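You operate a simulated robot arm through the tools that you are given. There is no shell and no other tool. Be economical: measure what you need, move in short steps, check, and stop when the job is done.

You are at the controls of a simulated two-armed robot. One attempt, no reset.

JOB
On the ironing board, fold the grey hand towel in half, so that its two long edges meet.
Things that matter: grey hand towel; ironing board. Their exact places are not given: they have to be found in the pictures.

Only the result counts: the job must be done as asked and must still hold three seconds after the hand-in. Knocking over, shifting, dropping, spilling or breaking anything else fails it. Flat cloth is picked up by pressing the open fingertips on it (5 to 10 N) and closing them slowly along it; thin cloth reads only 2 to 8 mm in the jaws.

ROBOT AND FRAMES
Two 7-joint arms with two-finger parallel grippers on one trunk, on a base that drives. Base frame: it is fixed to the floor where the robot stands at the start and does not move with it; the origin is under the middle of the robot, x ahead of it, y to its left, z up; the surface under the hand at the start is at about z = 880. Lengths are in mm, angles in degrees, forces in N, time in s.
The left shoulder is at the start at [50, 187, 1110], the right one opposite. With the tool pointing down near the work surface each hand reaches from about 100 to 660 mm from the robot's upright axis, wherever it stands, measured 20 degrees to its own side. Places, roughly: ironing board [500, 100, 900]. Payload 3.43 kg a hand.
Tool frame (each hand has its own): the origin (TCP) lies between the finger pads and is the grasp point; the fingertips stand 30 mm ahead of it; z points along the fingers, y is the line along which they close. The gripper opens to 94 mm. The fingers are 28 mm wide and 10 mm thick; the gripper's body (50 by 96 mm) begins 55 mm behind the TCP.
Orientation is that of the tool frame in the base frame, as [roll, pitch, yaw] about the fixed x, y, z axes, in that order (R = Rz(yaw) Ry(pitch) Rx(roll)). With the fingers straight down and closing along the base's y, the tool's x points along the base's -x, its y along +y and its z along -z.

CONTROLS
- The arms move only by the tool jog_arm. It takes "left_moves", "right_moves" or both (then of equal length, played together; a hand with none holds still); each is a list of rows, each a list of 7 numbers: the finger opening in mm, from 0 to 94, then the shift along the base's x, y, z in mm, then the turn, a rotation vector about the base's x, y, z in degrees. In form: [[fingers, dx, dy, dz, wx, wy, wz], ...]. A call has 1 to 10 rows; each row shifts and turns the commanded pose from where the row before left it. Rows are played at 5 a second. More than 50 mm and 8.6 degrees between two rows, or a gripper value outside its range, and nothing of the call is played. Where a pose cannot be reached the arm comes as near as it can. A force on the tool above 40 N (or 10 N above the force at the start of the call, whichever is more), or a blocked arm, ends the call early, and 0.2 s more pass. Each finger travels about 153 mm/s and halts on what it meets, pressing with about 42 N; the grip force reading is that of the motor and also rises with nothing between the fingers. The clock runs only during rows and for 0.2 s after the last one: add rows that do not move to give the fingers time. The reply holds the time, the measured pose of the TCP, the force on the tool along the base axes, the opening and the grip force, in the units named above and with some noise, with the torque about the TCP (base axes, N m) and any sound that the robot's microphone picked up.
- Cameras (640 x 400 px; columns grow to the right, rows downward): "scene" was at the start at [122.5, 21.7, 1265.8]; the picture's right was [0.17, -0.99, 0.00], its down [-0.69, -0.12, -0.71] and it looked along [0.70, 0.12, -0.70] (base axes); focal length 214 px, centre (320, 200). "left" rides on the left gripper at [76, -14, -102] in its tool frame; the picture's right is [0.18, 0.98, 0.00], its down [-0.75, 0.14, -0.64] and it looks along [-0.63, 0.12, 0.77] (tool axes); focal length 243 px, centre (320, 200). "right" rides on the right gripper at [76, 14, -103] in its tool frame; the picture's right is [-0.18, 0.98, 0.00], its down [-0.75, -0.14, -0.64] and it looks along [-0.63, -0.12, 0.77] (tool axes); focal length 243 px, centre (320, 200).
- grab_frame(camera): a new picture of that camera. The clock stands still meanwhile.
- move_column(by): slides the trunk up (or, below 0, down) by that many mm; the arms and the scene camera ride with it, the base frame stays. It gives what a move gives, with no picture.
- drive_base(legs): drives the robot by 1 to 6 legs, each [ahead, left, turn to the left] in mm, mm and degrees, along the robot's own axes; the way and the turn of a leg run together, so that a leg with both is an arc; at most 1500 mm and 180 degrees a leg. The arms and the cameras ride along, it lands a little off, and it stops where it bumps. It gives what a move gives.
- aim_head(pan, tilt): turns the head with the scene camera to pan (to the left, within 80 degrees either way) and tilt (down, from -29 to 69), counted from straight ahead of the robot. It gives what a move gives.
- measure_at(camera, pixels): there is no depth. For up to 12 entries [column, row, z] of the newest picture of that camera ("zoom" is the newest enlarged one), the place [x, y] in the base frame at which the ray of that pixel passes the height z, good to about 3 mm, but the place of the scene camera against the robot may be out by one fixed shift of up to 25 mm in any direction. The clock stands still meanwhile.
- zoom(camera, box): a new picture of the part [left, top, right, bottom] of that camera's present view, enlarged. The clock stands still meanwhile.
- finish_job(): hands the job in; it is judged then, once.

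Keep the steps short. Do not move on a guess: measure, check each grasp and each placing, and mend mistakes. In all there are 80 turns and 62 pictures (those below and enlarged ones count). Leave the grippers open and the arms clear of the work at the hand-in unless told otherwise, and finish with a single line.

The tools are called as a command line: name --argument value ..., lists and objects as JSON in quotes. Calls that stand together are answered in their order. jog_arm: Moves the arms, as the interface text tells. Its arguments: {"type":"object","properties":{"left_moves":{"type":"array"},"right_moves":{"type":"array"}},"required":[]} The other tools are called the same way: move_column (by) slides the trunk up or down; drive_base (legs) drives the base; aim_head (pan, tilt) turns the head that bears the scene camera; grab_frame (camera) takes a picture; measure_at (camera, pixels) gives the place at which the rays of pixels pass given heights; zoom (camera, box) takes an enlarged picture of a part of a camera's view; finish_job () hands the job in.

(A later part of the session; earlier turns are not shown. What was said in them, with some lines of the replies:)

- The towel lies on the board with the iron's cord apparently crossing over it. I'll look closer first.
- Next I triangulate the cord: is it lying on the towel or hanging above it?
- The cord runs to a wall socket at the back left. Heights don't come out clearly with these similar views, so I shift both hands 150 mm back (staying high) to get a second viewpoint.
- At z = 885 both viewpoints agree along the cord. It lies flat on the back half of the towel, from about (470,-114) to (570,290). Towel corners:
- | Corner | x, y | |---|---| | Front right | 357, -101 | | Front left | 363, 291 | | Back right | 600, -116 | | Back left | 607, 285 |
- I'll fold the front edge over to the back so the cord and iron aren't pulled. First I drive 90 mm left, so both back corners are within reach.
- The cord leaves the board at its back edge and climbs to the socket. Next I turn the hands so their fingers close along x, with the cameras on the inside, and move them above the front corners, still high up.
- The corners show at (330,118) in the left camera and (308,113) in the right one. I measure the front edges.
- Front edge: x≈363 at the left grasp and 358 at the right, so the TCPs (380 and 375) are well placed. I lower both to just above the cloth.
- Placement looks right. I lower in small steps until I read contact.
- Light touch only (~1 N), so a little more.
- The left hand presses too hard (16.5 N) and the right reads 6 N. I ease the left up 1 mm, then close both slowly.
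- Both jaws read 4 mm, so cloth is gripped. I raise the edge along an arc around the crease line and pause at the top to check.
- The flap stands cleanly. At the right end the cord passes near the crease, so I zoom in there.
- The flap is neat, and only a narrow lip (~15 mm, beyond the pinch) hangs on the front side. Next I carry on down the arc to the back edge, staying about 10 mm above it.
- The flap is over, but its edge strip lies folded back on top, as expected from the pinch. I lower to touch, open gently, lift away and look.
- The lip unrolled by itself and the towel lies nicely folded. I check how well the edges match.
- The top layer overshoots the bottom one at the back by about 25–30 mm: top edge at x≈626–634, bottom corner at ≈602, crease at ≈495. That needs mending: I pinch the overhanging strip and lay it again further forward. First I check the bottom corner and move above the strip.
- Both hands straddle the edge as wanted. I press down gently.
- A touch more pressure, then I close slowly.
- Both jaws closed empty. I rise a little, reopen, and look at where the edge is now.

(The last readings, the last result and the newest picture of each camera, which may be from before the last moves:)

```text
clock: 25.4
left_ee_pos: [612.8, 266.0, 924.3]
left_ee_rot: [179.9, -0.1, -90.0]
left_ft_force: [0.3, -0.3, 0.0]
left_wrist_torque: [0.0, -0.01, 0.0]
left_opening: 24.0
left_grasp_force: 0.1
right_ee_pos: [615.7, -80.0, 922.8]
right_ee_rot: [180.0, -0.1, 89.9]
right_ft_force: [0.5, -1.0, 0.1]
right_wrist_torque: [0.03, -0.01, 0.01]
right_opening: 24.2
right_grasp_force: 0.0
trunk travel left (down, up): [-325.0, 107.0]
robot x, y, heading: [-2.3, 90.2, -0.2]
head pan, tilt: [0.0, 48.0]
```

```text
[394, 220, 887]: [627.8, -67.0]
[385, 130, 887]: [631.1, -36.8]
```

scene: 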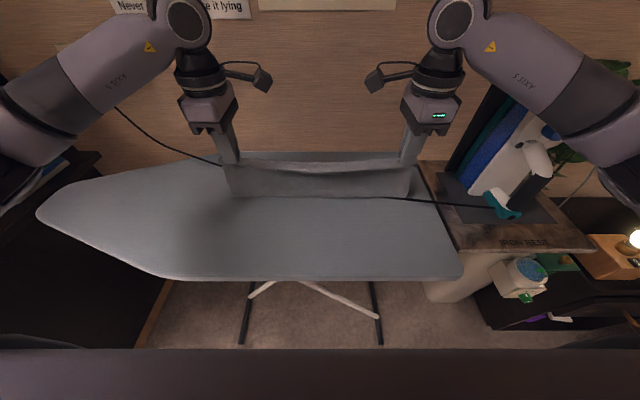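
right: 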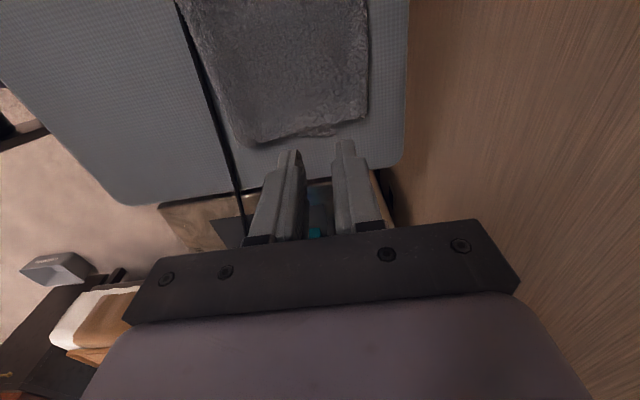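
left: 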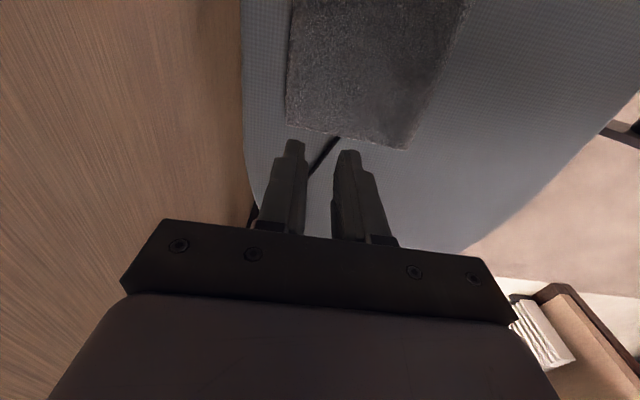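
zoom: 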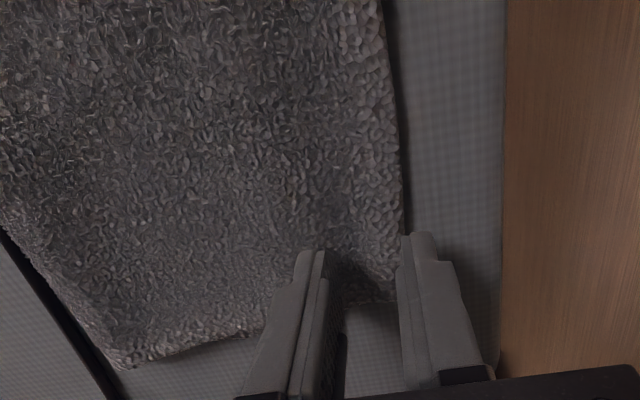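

The edge is at x≈629 on the left and ≈631 on the right, and the back fingers barely overlapped it. I shift 4–5 mm inward, use a 22 mm opening and press firmer.

jog_arm --left_moves '[[22, -4, 0, 0, 0, 0, 0], [22, 0, 0, -7, 0, 0, 0], [22, 0, 0, -3, 0, 0, 0], [22, 0, 0, -1.5, 0, 0, 0], [22, 0, 0, 0, 0, 0, 0]]' --right_moves '[[22, -5, 0, 0, 0, 0, 0], [22, 0, 0, -7, 0, 0, 0], [22, 0, 0, -3, 0, 0, 0], [22, 0, 0, -1.5, 0, 0, 0], [22, 0, 0, 0, 0, 0, 0]]'

```text
clock: 26.6
left_ee_pos: [607.5, 264.3, 914.9]
left_ee_rot: [-179.6, -0.1, -89.9]
left_ft_force: [1.5, -0.2, 16.3]
left_wrist_torque: [-0.01, 0.22, 0.01]
left_opening: 20.9
left_grasp_force: 0.0
right_ee_pos: [609.7, -80.2, 915.2]
right_ee_rot: [179.7, 0.0, 89.9]
right_ft_force: [1.3, 0.7, 15.9]
right_wrist_torque: [-0.02, 0.16, -0.02]
right_opening: 21.4
right_grasp_force: 0.0
trunk travel left (down, up): [-325.0, 107.0]
robot x, y, heading: [-0.5, 89.8, -0.0]
head pan, tilt: [0.0, 48.0]
```

16 N is too firm. I ease up 1 mm, then close slowly.

jog_arm --left_moves '[[22, 0, 0, 0.8, 0, 0, 0], [22, 0, 0, 0, 0, 0, 0], [19, 0, 0, 0, 0, 0, 0], [16, 0, 0, 0, 0, 0, 0], [13, 0, 0, 0, 0, 0, 0], [10, 0, 0, 0, 0, 0, 0], [7, 0, 0, 0, 0, 0, 0], [4, 0, 0, 0, 0, 0, 0], [0, 0, 0, 0, 0, 0, 0], [0, 0, 0, 0, 0, 0, 0]]' --right_moves '[[22, 0, 0, 0.8, 0, 0, 0], [22, 0, 0, 0, 0, 0, 0], [19, 0, 0, 0, 0, 0, 0], [16, 0, 0, 0, 0, 0, 0], [13, 0, 0, 0, 0, 0, 0], [10, 0, 0, 0, 0, 0, 0], [7, 0, 0, 0, 0, 0, 0], [4, 0, 0, 0, 0, 0, 0], [0, 0, 0, 0, 0, 0, 0], [0, 0, 0, 0, 0, 0, 0]]'

zoom --camera "left" --box '[220, 0, 480, 240]'

zoom --camera "right" --box '[160, 0, 420, 240]'

```text
clock: 28.8
left_ee_pos: [606.7, 265.2, 915.7]
left_ee_rot: [-179.7, -0.1, -90.0]
left_ft_force: [-1.1, -0.5, 14.2]
left_wrist_torque: [0.01, 0.09, 0.04]
left_opening: 3.6
left_grasp_force: 37.8
right_ee_pos: [607.8, -81.0, 914.6]
right_ee_rot: [179.8, -0.1, 89.9]
right_ft_force: [-7.8, 1.2, 14.2]
right_wrist_torque: [-0.01, 0.38, 0.03]
right_opening: 3.9
right_grasp_force: 38.4
trunk travel left (down, up): [-325.0, 107.0]
robot x, y, heading: [-0.9, 91.2, -0.3]
head pan, tilt: [0.0, 48.0]
```

```text
1.67 times, centred on (350, 120) of left
```

zoom: 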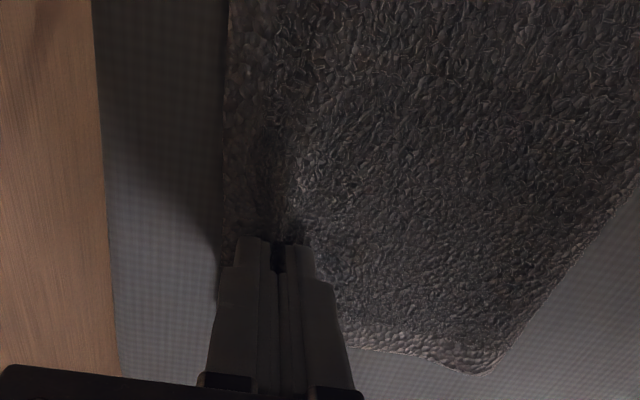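

```text
1.67 times, centred on (290, 120) of right
```

zoom: 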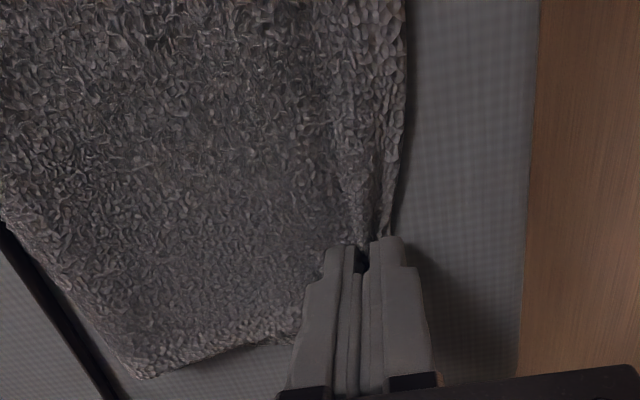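

Both grip about 4 mm of cloth. I lift 60 mm, moving a bit forward, to check that only the top layer is held.

jog_arm --left_moves '[[0, 0, 0, 10, 0, 0, 0], [0, -3, 0, 12, 0, 0, 0], [0, -5, 0, 12, 0, 0, 0], [0, -8, 0, 13, 0, 0, 0], [0, -9, 0, 13, 0, 0, 0], [0, 0, 0, 0, 0, 0, 0]]' --right_moves '[[0, 0, 0, 10, 0, 0, 0], [0, -3, 0, 12, 0, 0, 0], [0, -5, 0, 12, 0, 0, 0], [0, -8, 0, 13, 0, 0, 0], [0, -9, 0, 13, 0, 0, 0], [0, 0, 0, 0, 0, 0, 0]]'

grab_frame --camera "left"

grab_frame --camera "right"

```text
clock: 30.2
left_ee_pos: [584.9, 265.8, 974.3]
left_ee_rot: [-180.0, 0.0, -89.9]
left_ft_force: [-0.2, 0.1, -0.3]
left_wrist_torque: [0.04, 0.04, -0.01]
left_opening: 3.2
left_grasp_force: 38.3
right_ee_pos: [586.4, -79.3, 972.7]
right_ee_rot: [-180.0, 0.0, 89.8]
right_ft_force: [0.7, 0.5, 0.3]
right_wrist_torque: [-0.03, -0.05, 0.06]
right_opening: 3.8
right_grasp_force: 38.1
trunk travel left (down, up): [-325.0, 107.0]
robot x, y, heading: [-4.0, 90.6, -0.0]
head pan, tilt: [0.0, 48.0]
```

```text
26 pictures are left
```

left: 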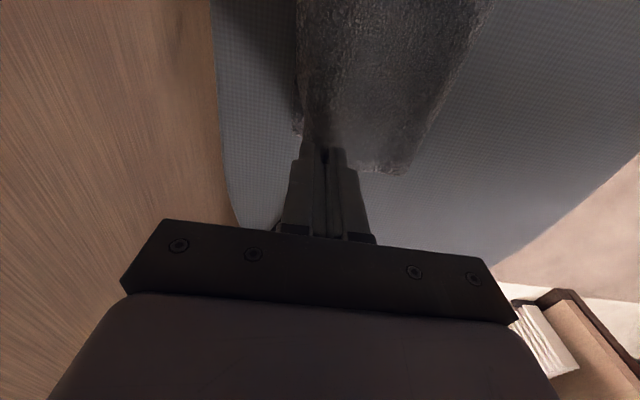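

```text
25 pictures are left
```

right: 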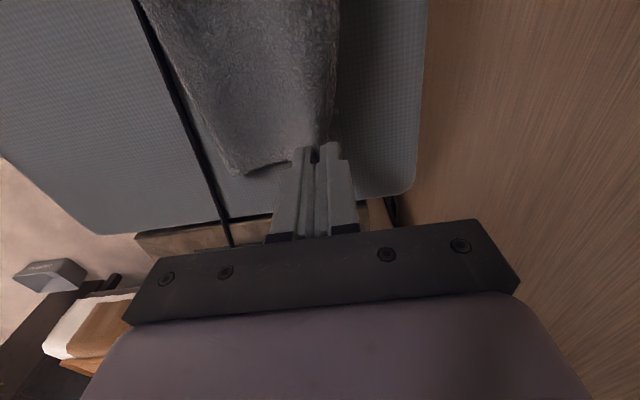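

The top layer is lifted, and the bottom must lie underneath. One look from the scene camera.

zoom --camera "scene" --box '[200, 110, 460, 250]'

```text
2.46 times, centred on (330, 180) of scene
```

zoom: 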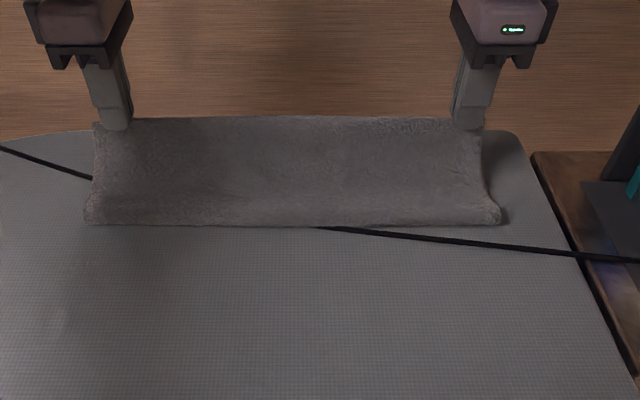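

I carry the edge forward past the crease, so the crease unrolls about 15–20 mm forward, and look.

jog_arm --left_moves '[[0, -14, 0, 12, 0, 0, 0], [0, -16, 0, 12, 0, 0, 0], [0, -18, 0, 10, 0, 0, 0], [0, -20, 0, 5, 0, 0, 0], [0, -20, 0, 0, 0, 0, 0], [0, -20, 0, -5, 0, 0, 0], [0, -20, 0, -8, 0, 0, 0], [0, 0, 0, 0, 0, 0, 0]]' --right_moves '[[0, -14, 0, 12, 0, 0, 0], [0, -16, 0, 12, 0, 0, 0], [0, -18, 0, 10, 0, 0, 0], [0, -20, 0, 5, 0, 0, 0], [0, -20, 0, 0, 0, 0, 0], [0, -20, 0, -5, 0, 0, 0], [0, -20, 0, -8, 0, 0, 0], [0, 0, 0, 0, 0, 0, 0]]'

grab_frame --camera "right"

grab_frame --camera "left"

zoom --camera "scene" --box '[200, 110, 460, 250]'

```text
clock: 32.0
left_ee_pos: [457.0, 265.3, 998.0]
left_ee_rot: [179.9, 0.0, -89.9]
left_ft_force: [0.4, 0.6, -0.2]
left_wrist_torque: [0.0, 0.01, 0.0]
left_opening: 3.1
left_grasp_force: 37.9
right_ee_pos: [461.0, -79.1, 996.8]
right_ee_rot: [-180.0, 0.0, 89.8]
right_ft_force: [0.0, 1.5, -0.7]
right_wrist_torque: [0.01, -0.01, 0.03]
right_opening: 3.5
right_grasp_force: 38.2
trunk travel left (down, up): [-325.0, 107.0]
robot x, y, heading: [2.2, 88.7, 0.2]
head pan, tilt: [0.0, 48.0]
```

```text
23 pictures are left
```

right: 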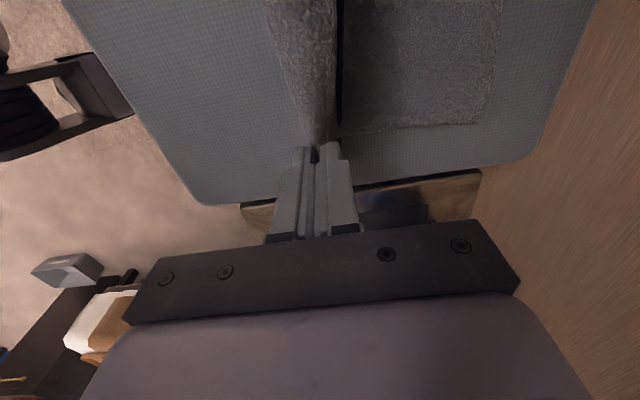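

```text
22 pictures are left
```

left: 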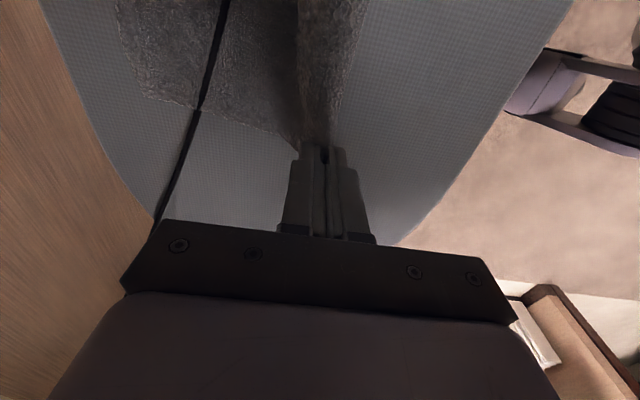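

```text
2.46 times, centred on (330, 180) of scene
```

zoom: 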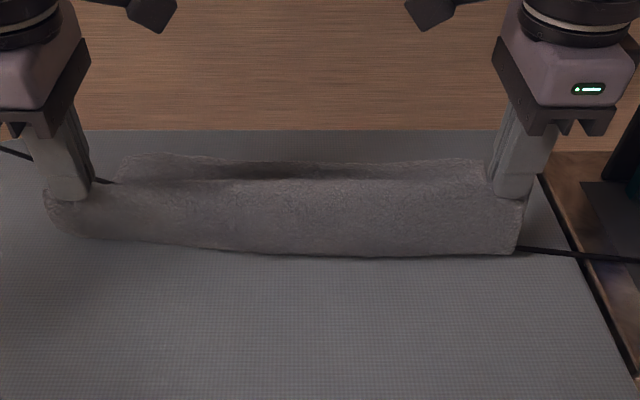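

Only the top layer is held, and the bottom layer lies flat. I measure the bottom's back edge and the current front fold line.

measure_at --camera "right" --pixels '[[478, 124, 886], [490, 70, 886], [500, 10, 886]]'

measure_at --camera "left" --pixels '[[120, 80, 886], [118, 20, 886], [198, 108, 886]]'

measure_at --camera "zoom" --pixels '[[80, 236, 888], [230, 249, 888], [400, 256, 888], [515, 252, 888], [600, 254, 886]]'

```text
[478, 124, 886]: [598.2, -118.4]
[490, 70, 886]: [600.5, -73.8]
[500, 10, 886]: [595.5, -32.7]
```

```text
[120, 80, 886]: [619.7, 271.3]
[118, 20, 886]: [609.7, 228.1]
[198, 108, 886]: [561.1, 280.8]
```

```text
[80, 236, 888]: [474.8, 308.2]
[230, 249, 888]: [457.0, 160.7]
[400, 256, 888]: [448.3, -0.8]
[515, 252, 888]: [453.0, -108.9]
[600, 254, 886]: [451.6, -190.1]
```

The bottom back edge is at x≈599 on the right and ≈616 on the left. I lay the top again with a lower arc (no tugging), pinch points at x≈579 right and 596 left. The loose lip now faces outward.

jog_arm --left_moves '[[0, 16.5, 0, 0, 0, 0, 0], [0, 16.5, 0, 0, 0, 0, 0], [0, 16.5, 0, -2, 0, 0, 0], [0, 16.5, 0, -4, 0, 0, 0], [0, 15.3, 0, -7, 0, 0, 0], [0, 14.1, 0, -9, 0, 0, 0], [0, 13, 0, -12, 0, 0, 0], [0, 11.8, 0, -14, 0, 0, 0], [0, 10.6, 0, -15, 0, 0, 0], [0, 8.2, 0, -12, 0, 0, 0]]' --right_moves '[[0, 14, 0, 0, 0, 0, 0], [0, 14, 0, 0, 0, 0, 0], [0, 14, 0, -2, 0, 0, 0], [0, 14, 0, -4, 0, 0, 0], [0, 13, 0, -7, 0, 0, 0], [0, 12, 0, -9, 0, 0, 0], [0, 11, 0, -12, 0, 0, 0], [0, 10, 0, -14, 0, 0, 0], [0, 9, 0, -15, 0, 0, 0], [0, 7, 0, -12, 0, 0, 0]]'

grab_frame --camera "right"

grab_frame --camera "left"

```text
clock: 34.2
left_ee_pos: [595.3, 265.1, 924.4]
left_ee_rot: [-179.9, -0.1, -90.1]
left_ft_force: [-0.4, -0.2, 1.3]
left_wrist_torque: [-0.01, -0.02, 0.01]
left_opening: 3.3
left_grasp_force: 37.8
right_ee_pos: [575.4, -78.5, 923.8]
right_ee_rot: [179.9, 0.0, 89.9]
right_ft_force: [-0.5, 0.9, 1.3]
right_wrist_torque: [-0.01, -0.01, 0.03]
right_opening: 3.4
right_grasp_force: 37.8
trunk travel left (down, up): [-325.0, 107.0]
robot x, y, heading: [2.4, 90.3, 0.1]
head pan, tilt: [0.0, 48.0]
```

```text
20 pictures are left
```

right: 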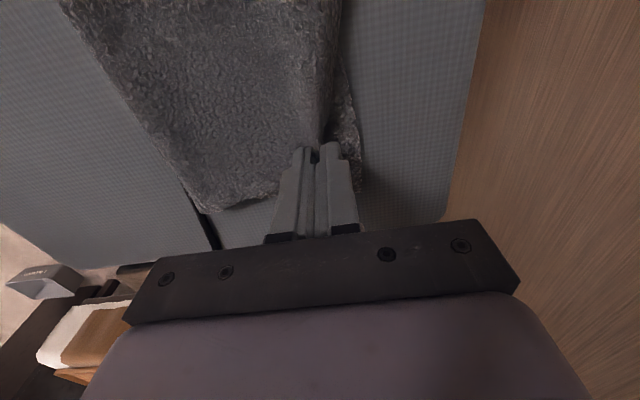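

```text
19 pictures are left
```

left: 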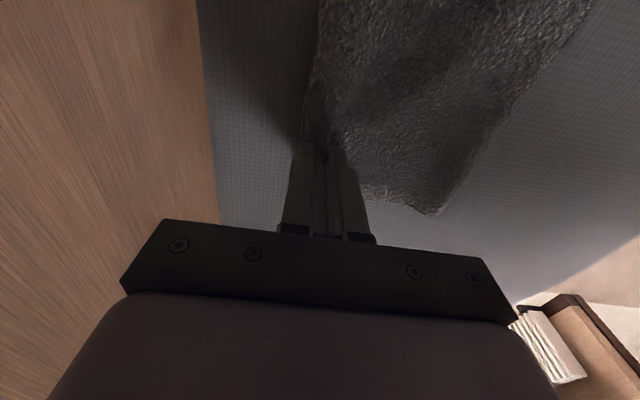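

measure_at --camera "right" --pixels '[[363, 165, 886], [352, 100, 886], [340, 60, 895], [341, 15, 895], [208, 213, 887], [150, 115, 887]]'

measure_at --camera "left" --pixels '[[303, 125, 890], [312, 70, 890], [320, 10, 890], [433, 212, 887], [490, 130, 887]]'

zoom --camera "right" --box '[240, 20, 420, 220]'

```text
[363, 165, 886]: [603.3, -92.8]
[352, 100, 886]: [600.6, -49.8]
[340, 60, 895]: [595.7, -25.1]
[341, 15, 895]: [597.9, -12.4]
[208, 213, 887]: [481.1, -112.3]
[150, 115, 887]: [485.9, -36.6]
```

```text
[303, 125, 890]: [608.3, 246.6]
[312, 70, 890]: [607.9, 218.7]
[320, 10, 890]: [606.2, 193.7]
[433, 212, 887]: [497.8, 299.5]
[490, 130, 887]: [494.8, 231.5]
```

```text
2.00 times, centred on (330, 120) of right
```

zoom: 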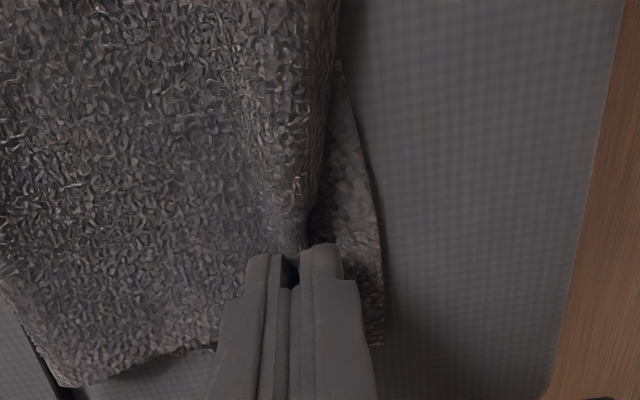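

The geometry is good: crease x≈483 on the right and ≈496 on the left. I lower to touch, open and lift off.

jog_arm --left_moves '[[0, 0, 0, -4, 0, 0, 0], [0, 0, 0, -2, 0, 0, 0], [0, 0, 0, 0, 0, 0, 0], [4, 0, 0, 0, 0, 0, 0], [8, 0, 0, 0, 0, 0, 0], [14, 0, 0, 0, 0, 0, 0], [20, 0, 0, 3, 0, 0, 0], [20, 0, 0, 20, 0, 0, 0], [20, 0, 0, 40, 0, 0, 0], [20, 0, 0, 40, 0, 0, 0]]' --right_moves '[[0, 2, 0, -4, 0, 0, 0], [0, 0, 0, -2, 0, 0, 0], [0, 0, 0, 0, 0, 0, 0], [4, 0, 0, 0, 0, 0, 0], [8, 0, 0, 0, 0, 0, 0], [14, 0, 0, 0, 0, 0, 0], [20, 0, 0, 3, 0, 0, 0], [20, 0, 0, 20, 0, 0, 0], [20, 0, 0, 40, 0, 0, 0], [20, 0, 0, 40, 0, 0, 0]]'

zoom --camera "right" --box '[160, 0, 420, 170]'

zoom --camera "left" --box '[230, 0, 490, 170]'

zoom --camera "scene" --box '[200, 110, 460, 250]'

```text
clock: 36.4
left_ee_pos: [594.3, 265.4, 1021.4]
left_ee_rot: [-179.9, 0.0, -90.0]
left_ft_force: [0.3, -0.2, 0.1]
left_wrist_torque: [-0.01, -0.02, 0.01]
left_opening: 19.9
left_grasp_force: 0.1
right_ee_pos: [576.9, -79.9, 1019.1]
right_ee_rot: [-179.9, 0.0, 89.9]
right_ft_force: [0.8, 0.2, -0.2]
right_wrist_torque: [0.03, 0.0, -0.01]
right_opening: 19.9
right_grasp_force: 0.2
trunk travel left (down, up): [-325.0, 107.0]
robot x, y, heading: [0.7, 88.6, 0.1]
head pan, tilt: [0.0, 48.0]
```

```text
2.35 times, centred on (290, 85) of right
```

zoom: 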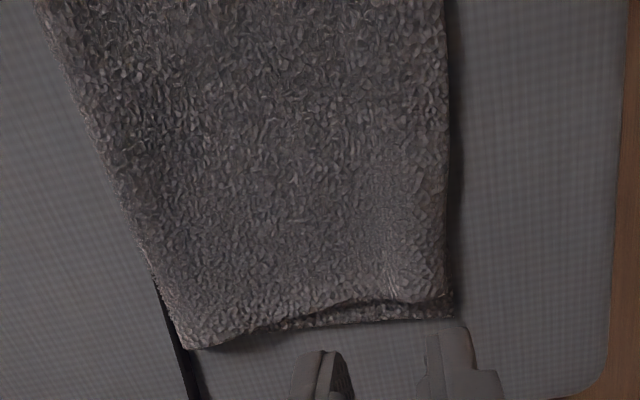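

```text
2.35 times, centred on (360, 85) of left
```

zoom: 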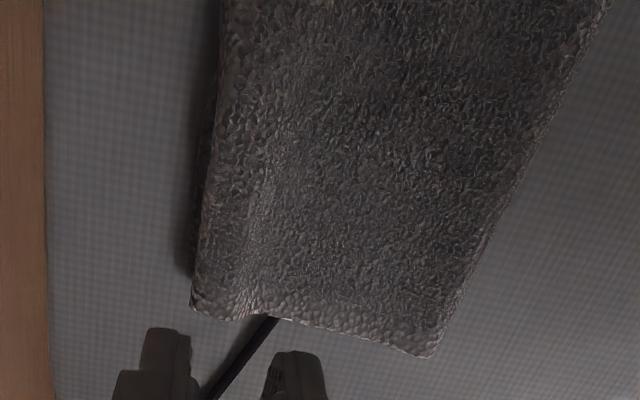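

```text
2.46 times, centred on (330, 180) of scene
```

zoom: 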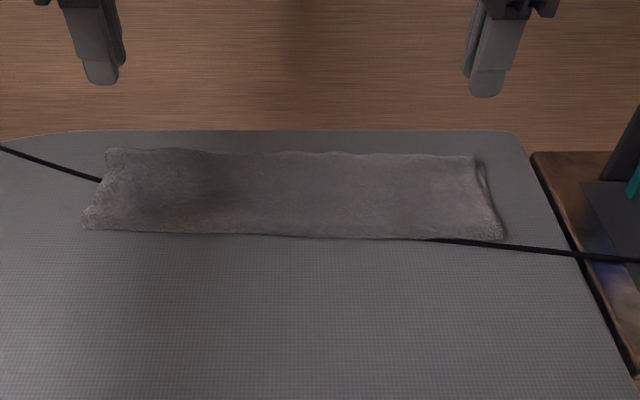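

On the right the two edges now coincide. I check the left end closer, where a wrinkle shows and the bottom layer may peek out.

zoom --camera "left" --box '[280, 30, 380, 150]'

measure_at --camera "left" --pixels '[[305, 126, 890], [303, 110, 886], [313, 60, 886], [316, 30, 888], [405, 150, 888], [440, 70, 888]]'

measure_at --camera "right" --pixels '[[343, 126, 889], [347, 120, 886], [342, 40, 888], [236, 148, 888], [205, 70, 888]]'

```text
3.33 times, centred on (330, 90) of left
```

zoom: 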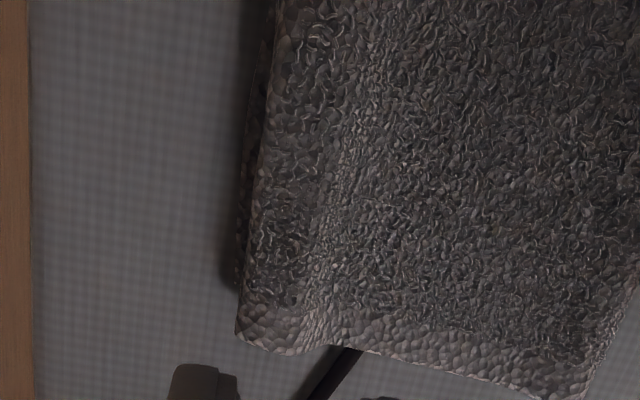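

```text
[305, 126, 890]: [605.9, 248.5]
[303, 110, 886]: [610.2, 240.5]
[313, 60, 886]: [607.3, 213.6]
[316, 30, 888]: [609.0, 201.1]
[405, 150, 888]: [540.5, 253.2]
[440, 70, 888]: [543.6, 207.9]
```

```text
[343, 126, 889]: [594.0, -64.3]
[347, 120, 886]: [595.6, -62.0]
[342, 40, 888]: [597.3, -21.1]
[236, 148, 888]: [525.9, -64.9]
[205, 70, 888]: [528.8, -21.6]
```

Left: the bottom layer shows only about 5 mm beyond the top edge; right: aligned. That's a good fold, so I withdraw the arms with open grippers and take a last overall look.

jog_arm --left_moves '[[40, 0, 0, 40, 0, 0, 0], [60, -40, 0, 20, 0, 0, 0], [94, -45, 0, 0, 0, 0, 0], [94, -45, 10, 0, 0, 0, 0], [94, -45, 20, 0, 0, 0, 0], [94, -45, 20, 0, 0, 0, 0], [94, -40, 20, 0, 0, 0, 0], [94, 0, 0, 0, 0, 0, 0]]' --right_moves '[[40, 0, 0, 40, 0, 0, 0], [60, -40, 0, 20, 0, 0, 0], [94, -45, 0, 0, 0, 0, 0], [94, -45, 0, 0, 0, 0, 0], [94, -45, 0, 0, 0, 0, 0], [94, -45, 0, 0, 0, 0, 0], [94, -40, 0, 0, 0, 0, 0], [94, 0, 0, 0, 0, 0, 0]]'

grab_frame --camera "scene"

grab_frame --camera "left"

zoom --camera "scene" --box '[220, 140, 430, 230]'

measure_at --camera "zoom" --pixels '[[75, 85, 890], [560, 110, 890], [300, 90, 890], [60, 230, 888], [590, 255, 888], [300, 250, 888]]'

```text
clock: 38.2
left_ee_pos: [336.9, 335.8, 1081.6]
left_ee_rot: [-179.9, 0.0, -89.8]
left_ft_force: [-0.3, 0.9, 0.6]
left_wrist_torque: [0.04, -0.01, 0.01]
left_opening: 94.1
left_grasp_force: 0.0
right_ee_pos: [317.2, -78.2, 1080.0]
right_ee_rot: [-180.0, 0.0, 89.9]
right_ft_force: [0.2, 0.0, -0.3]
right_wrist_torque: [-0.03, -0.01, -0.02]
right_opening: 93.9
right_grasp_force: 0.1
trunk travel left (down, up): [-325.0, 107.0]
robot x, y, heading: [0.6, 88.8, -0.2]
head pan, tilt: [0.0, 48.0]
```

```text
13 pictures are left
```

scene: 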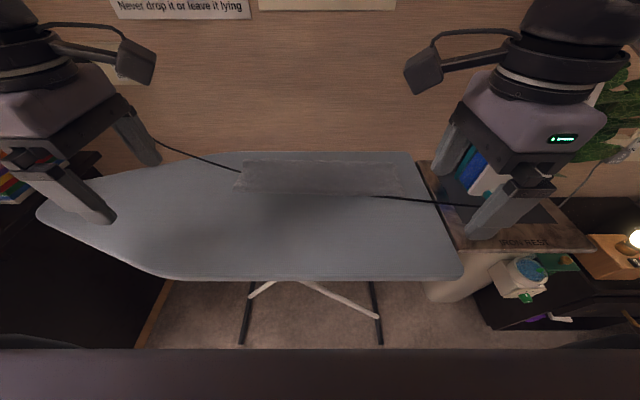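

```text
12 pictures are left
```

left: 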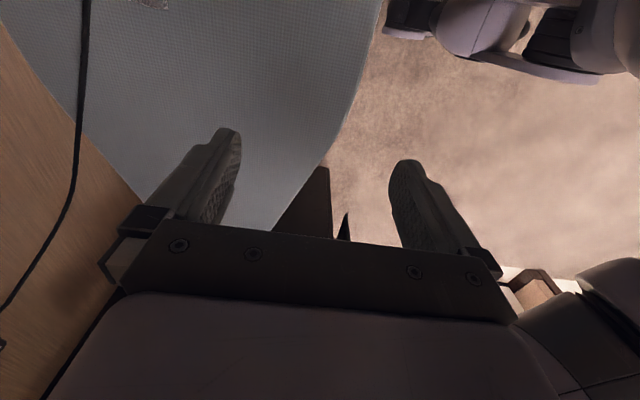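

```text
3.05 times, centred on (325, 185) of scene
```

zoom: 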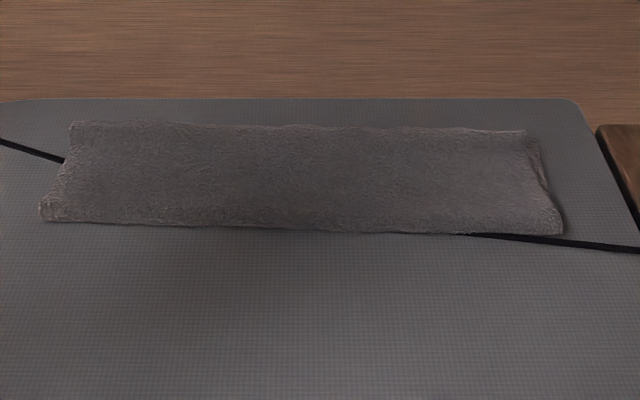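

```text
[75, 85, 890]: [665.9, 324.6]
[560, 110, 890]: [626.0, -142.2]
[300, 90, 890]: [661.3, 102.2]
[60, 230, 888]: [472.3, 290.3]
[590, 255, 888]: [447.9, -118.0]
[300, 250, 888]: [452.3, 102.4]
```

The towel lies flat and folded in half. The iron is still standing, the cord lies where it was, and the arms are clear with open grippers. I hand in.

finish_job

```text
The job is handed in.
```

The grey hand towel is folded in half on the ironing board, its two long edges meeting to within about 5 mm at the left end and closer at the right; the iron's cord stays caught between the layers, because it lay across the towel and I chose not to pull it.
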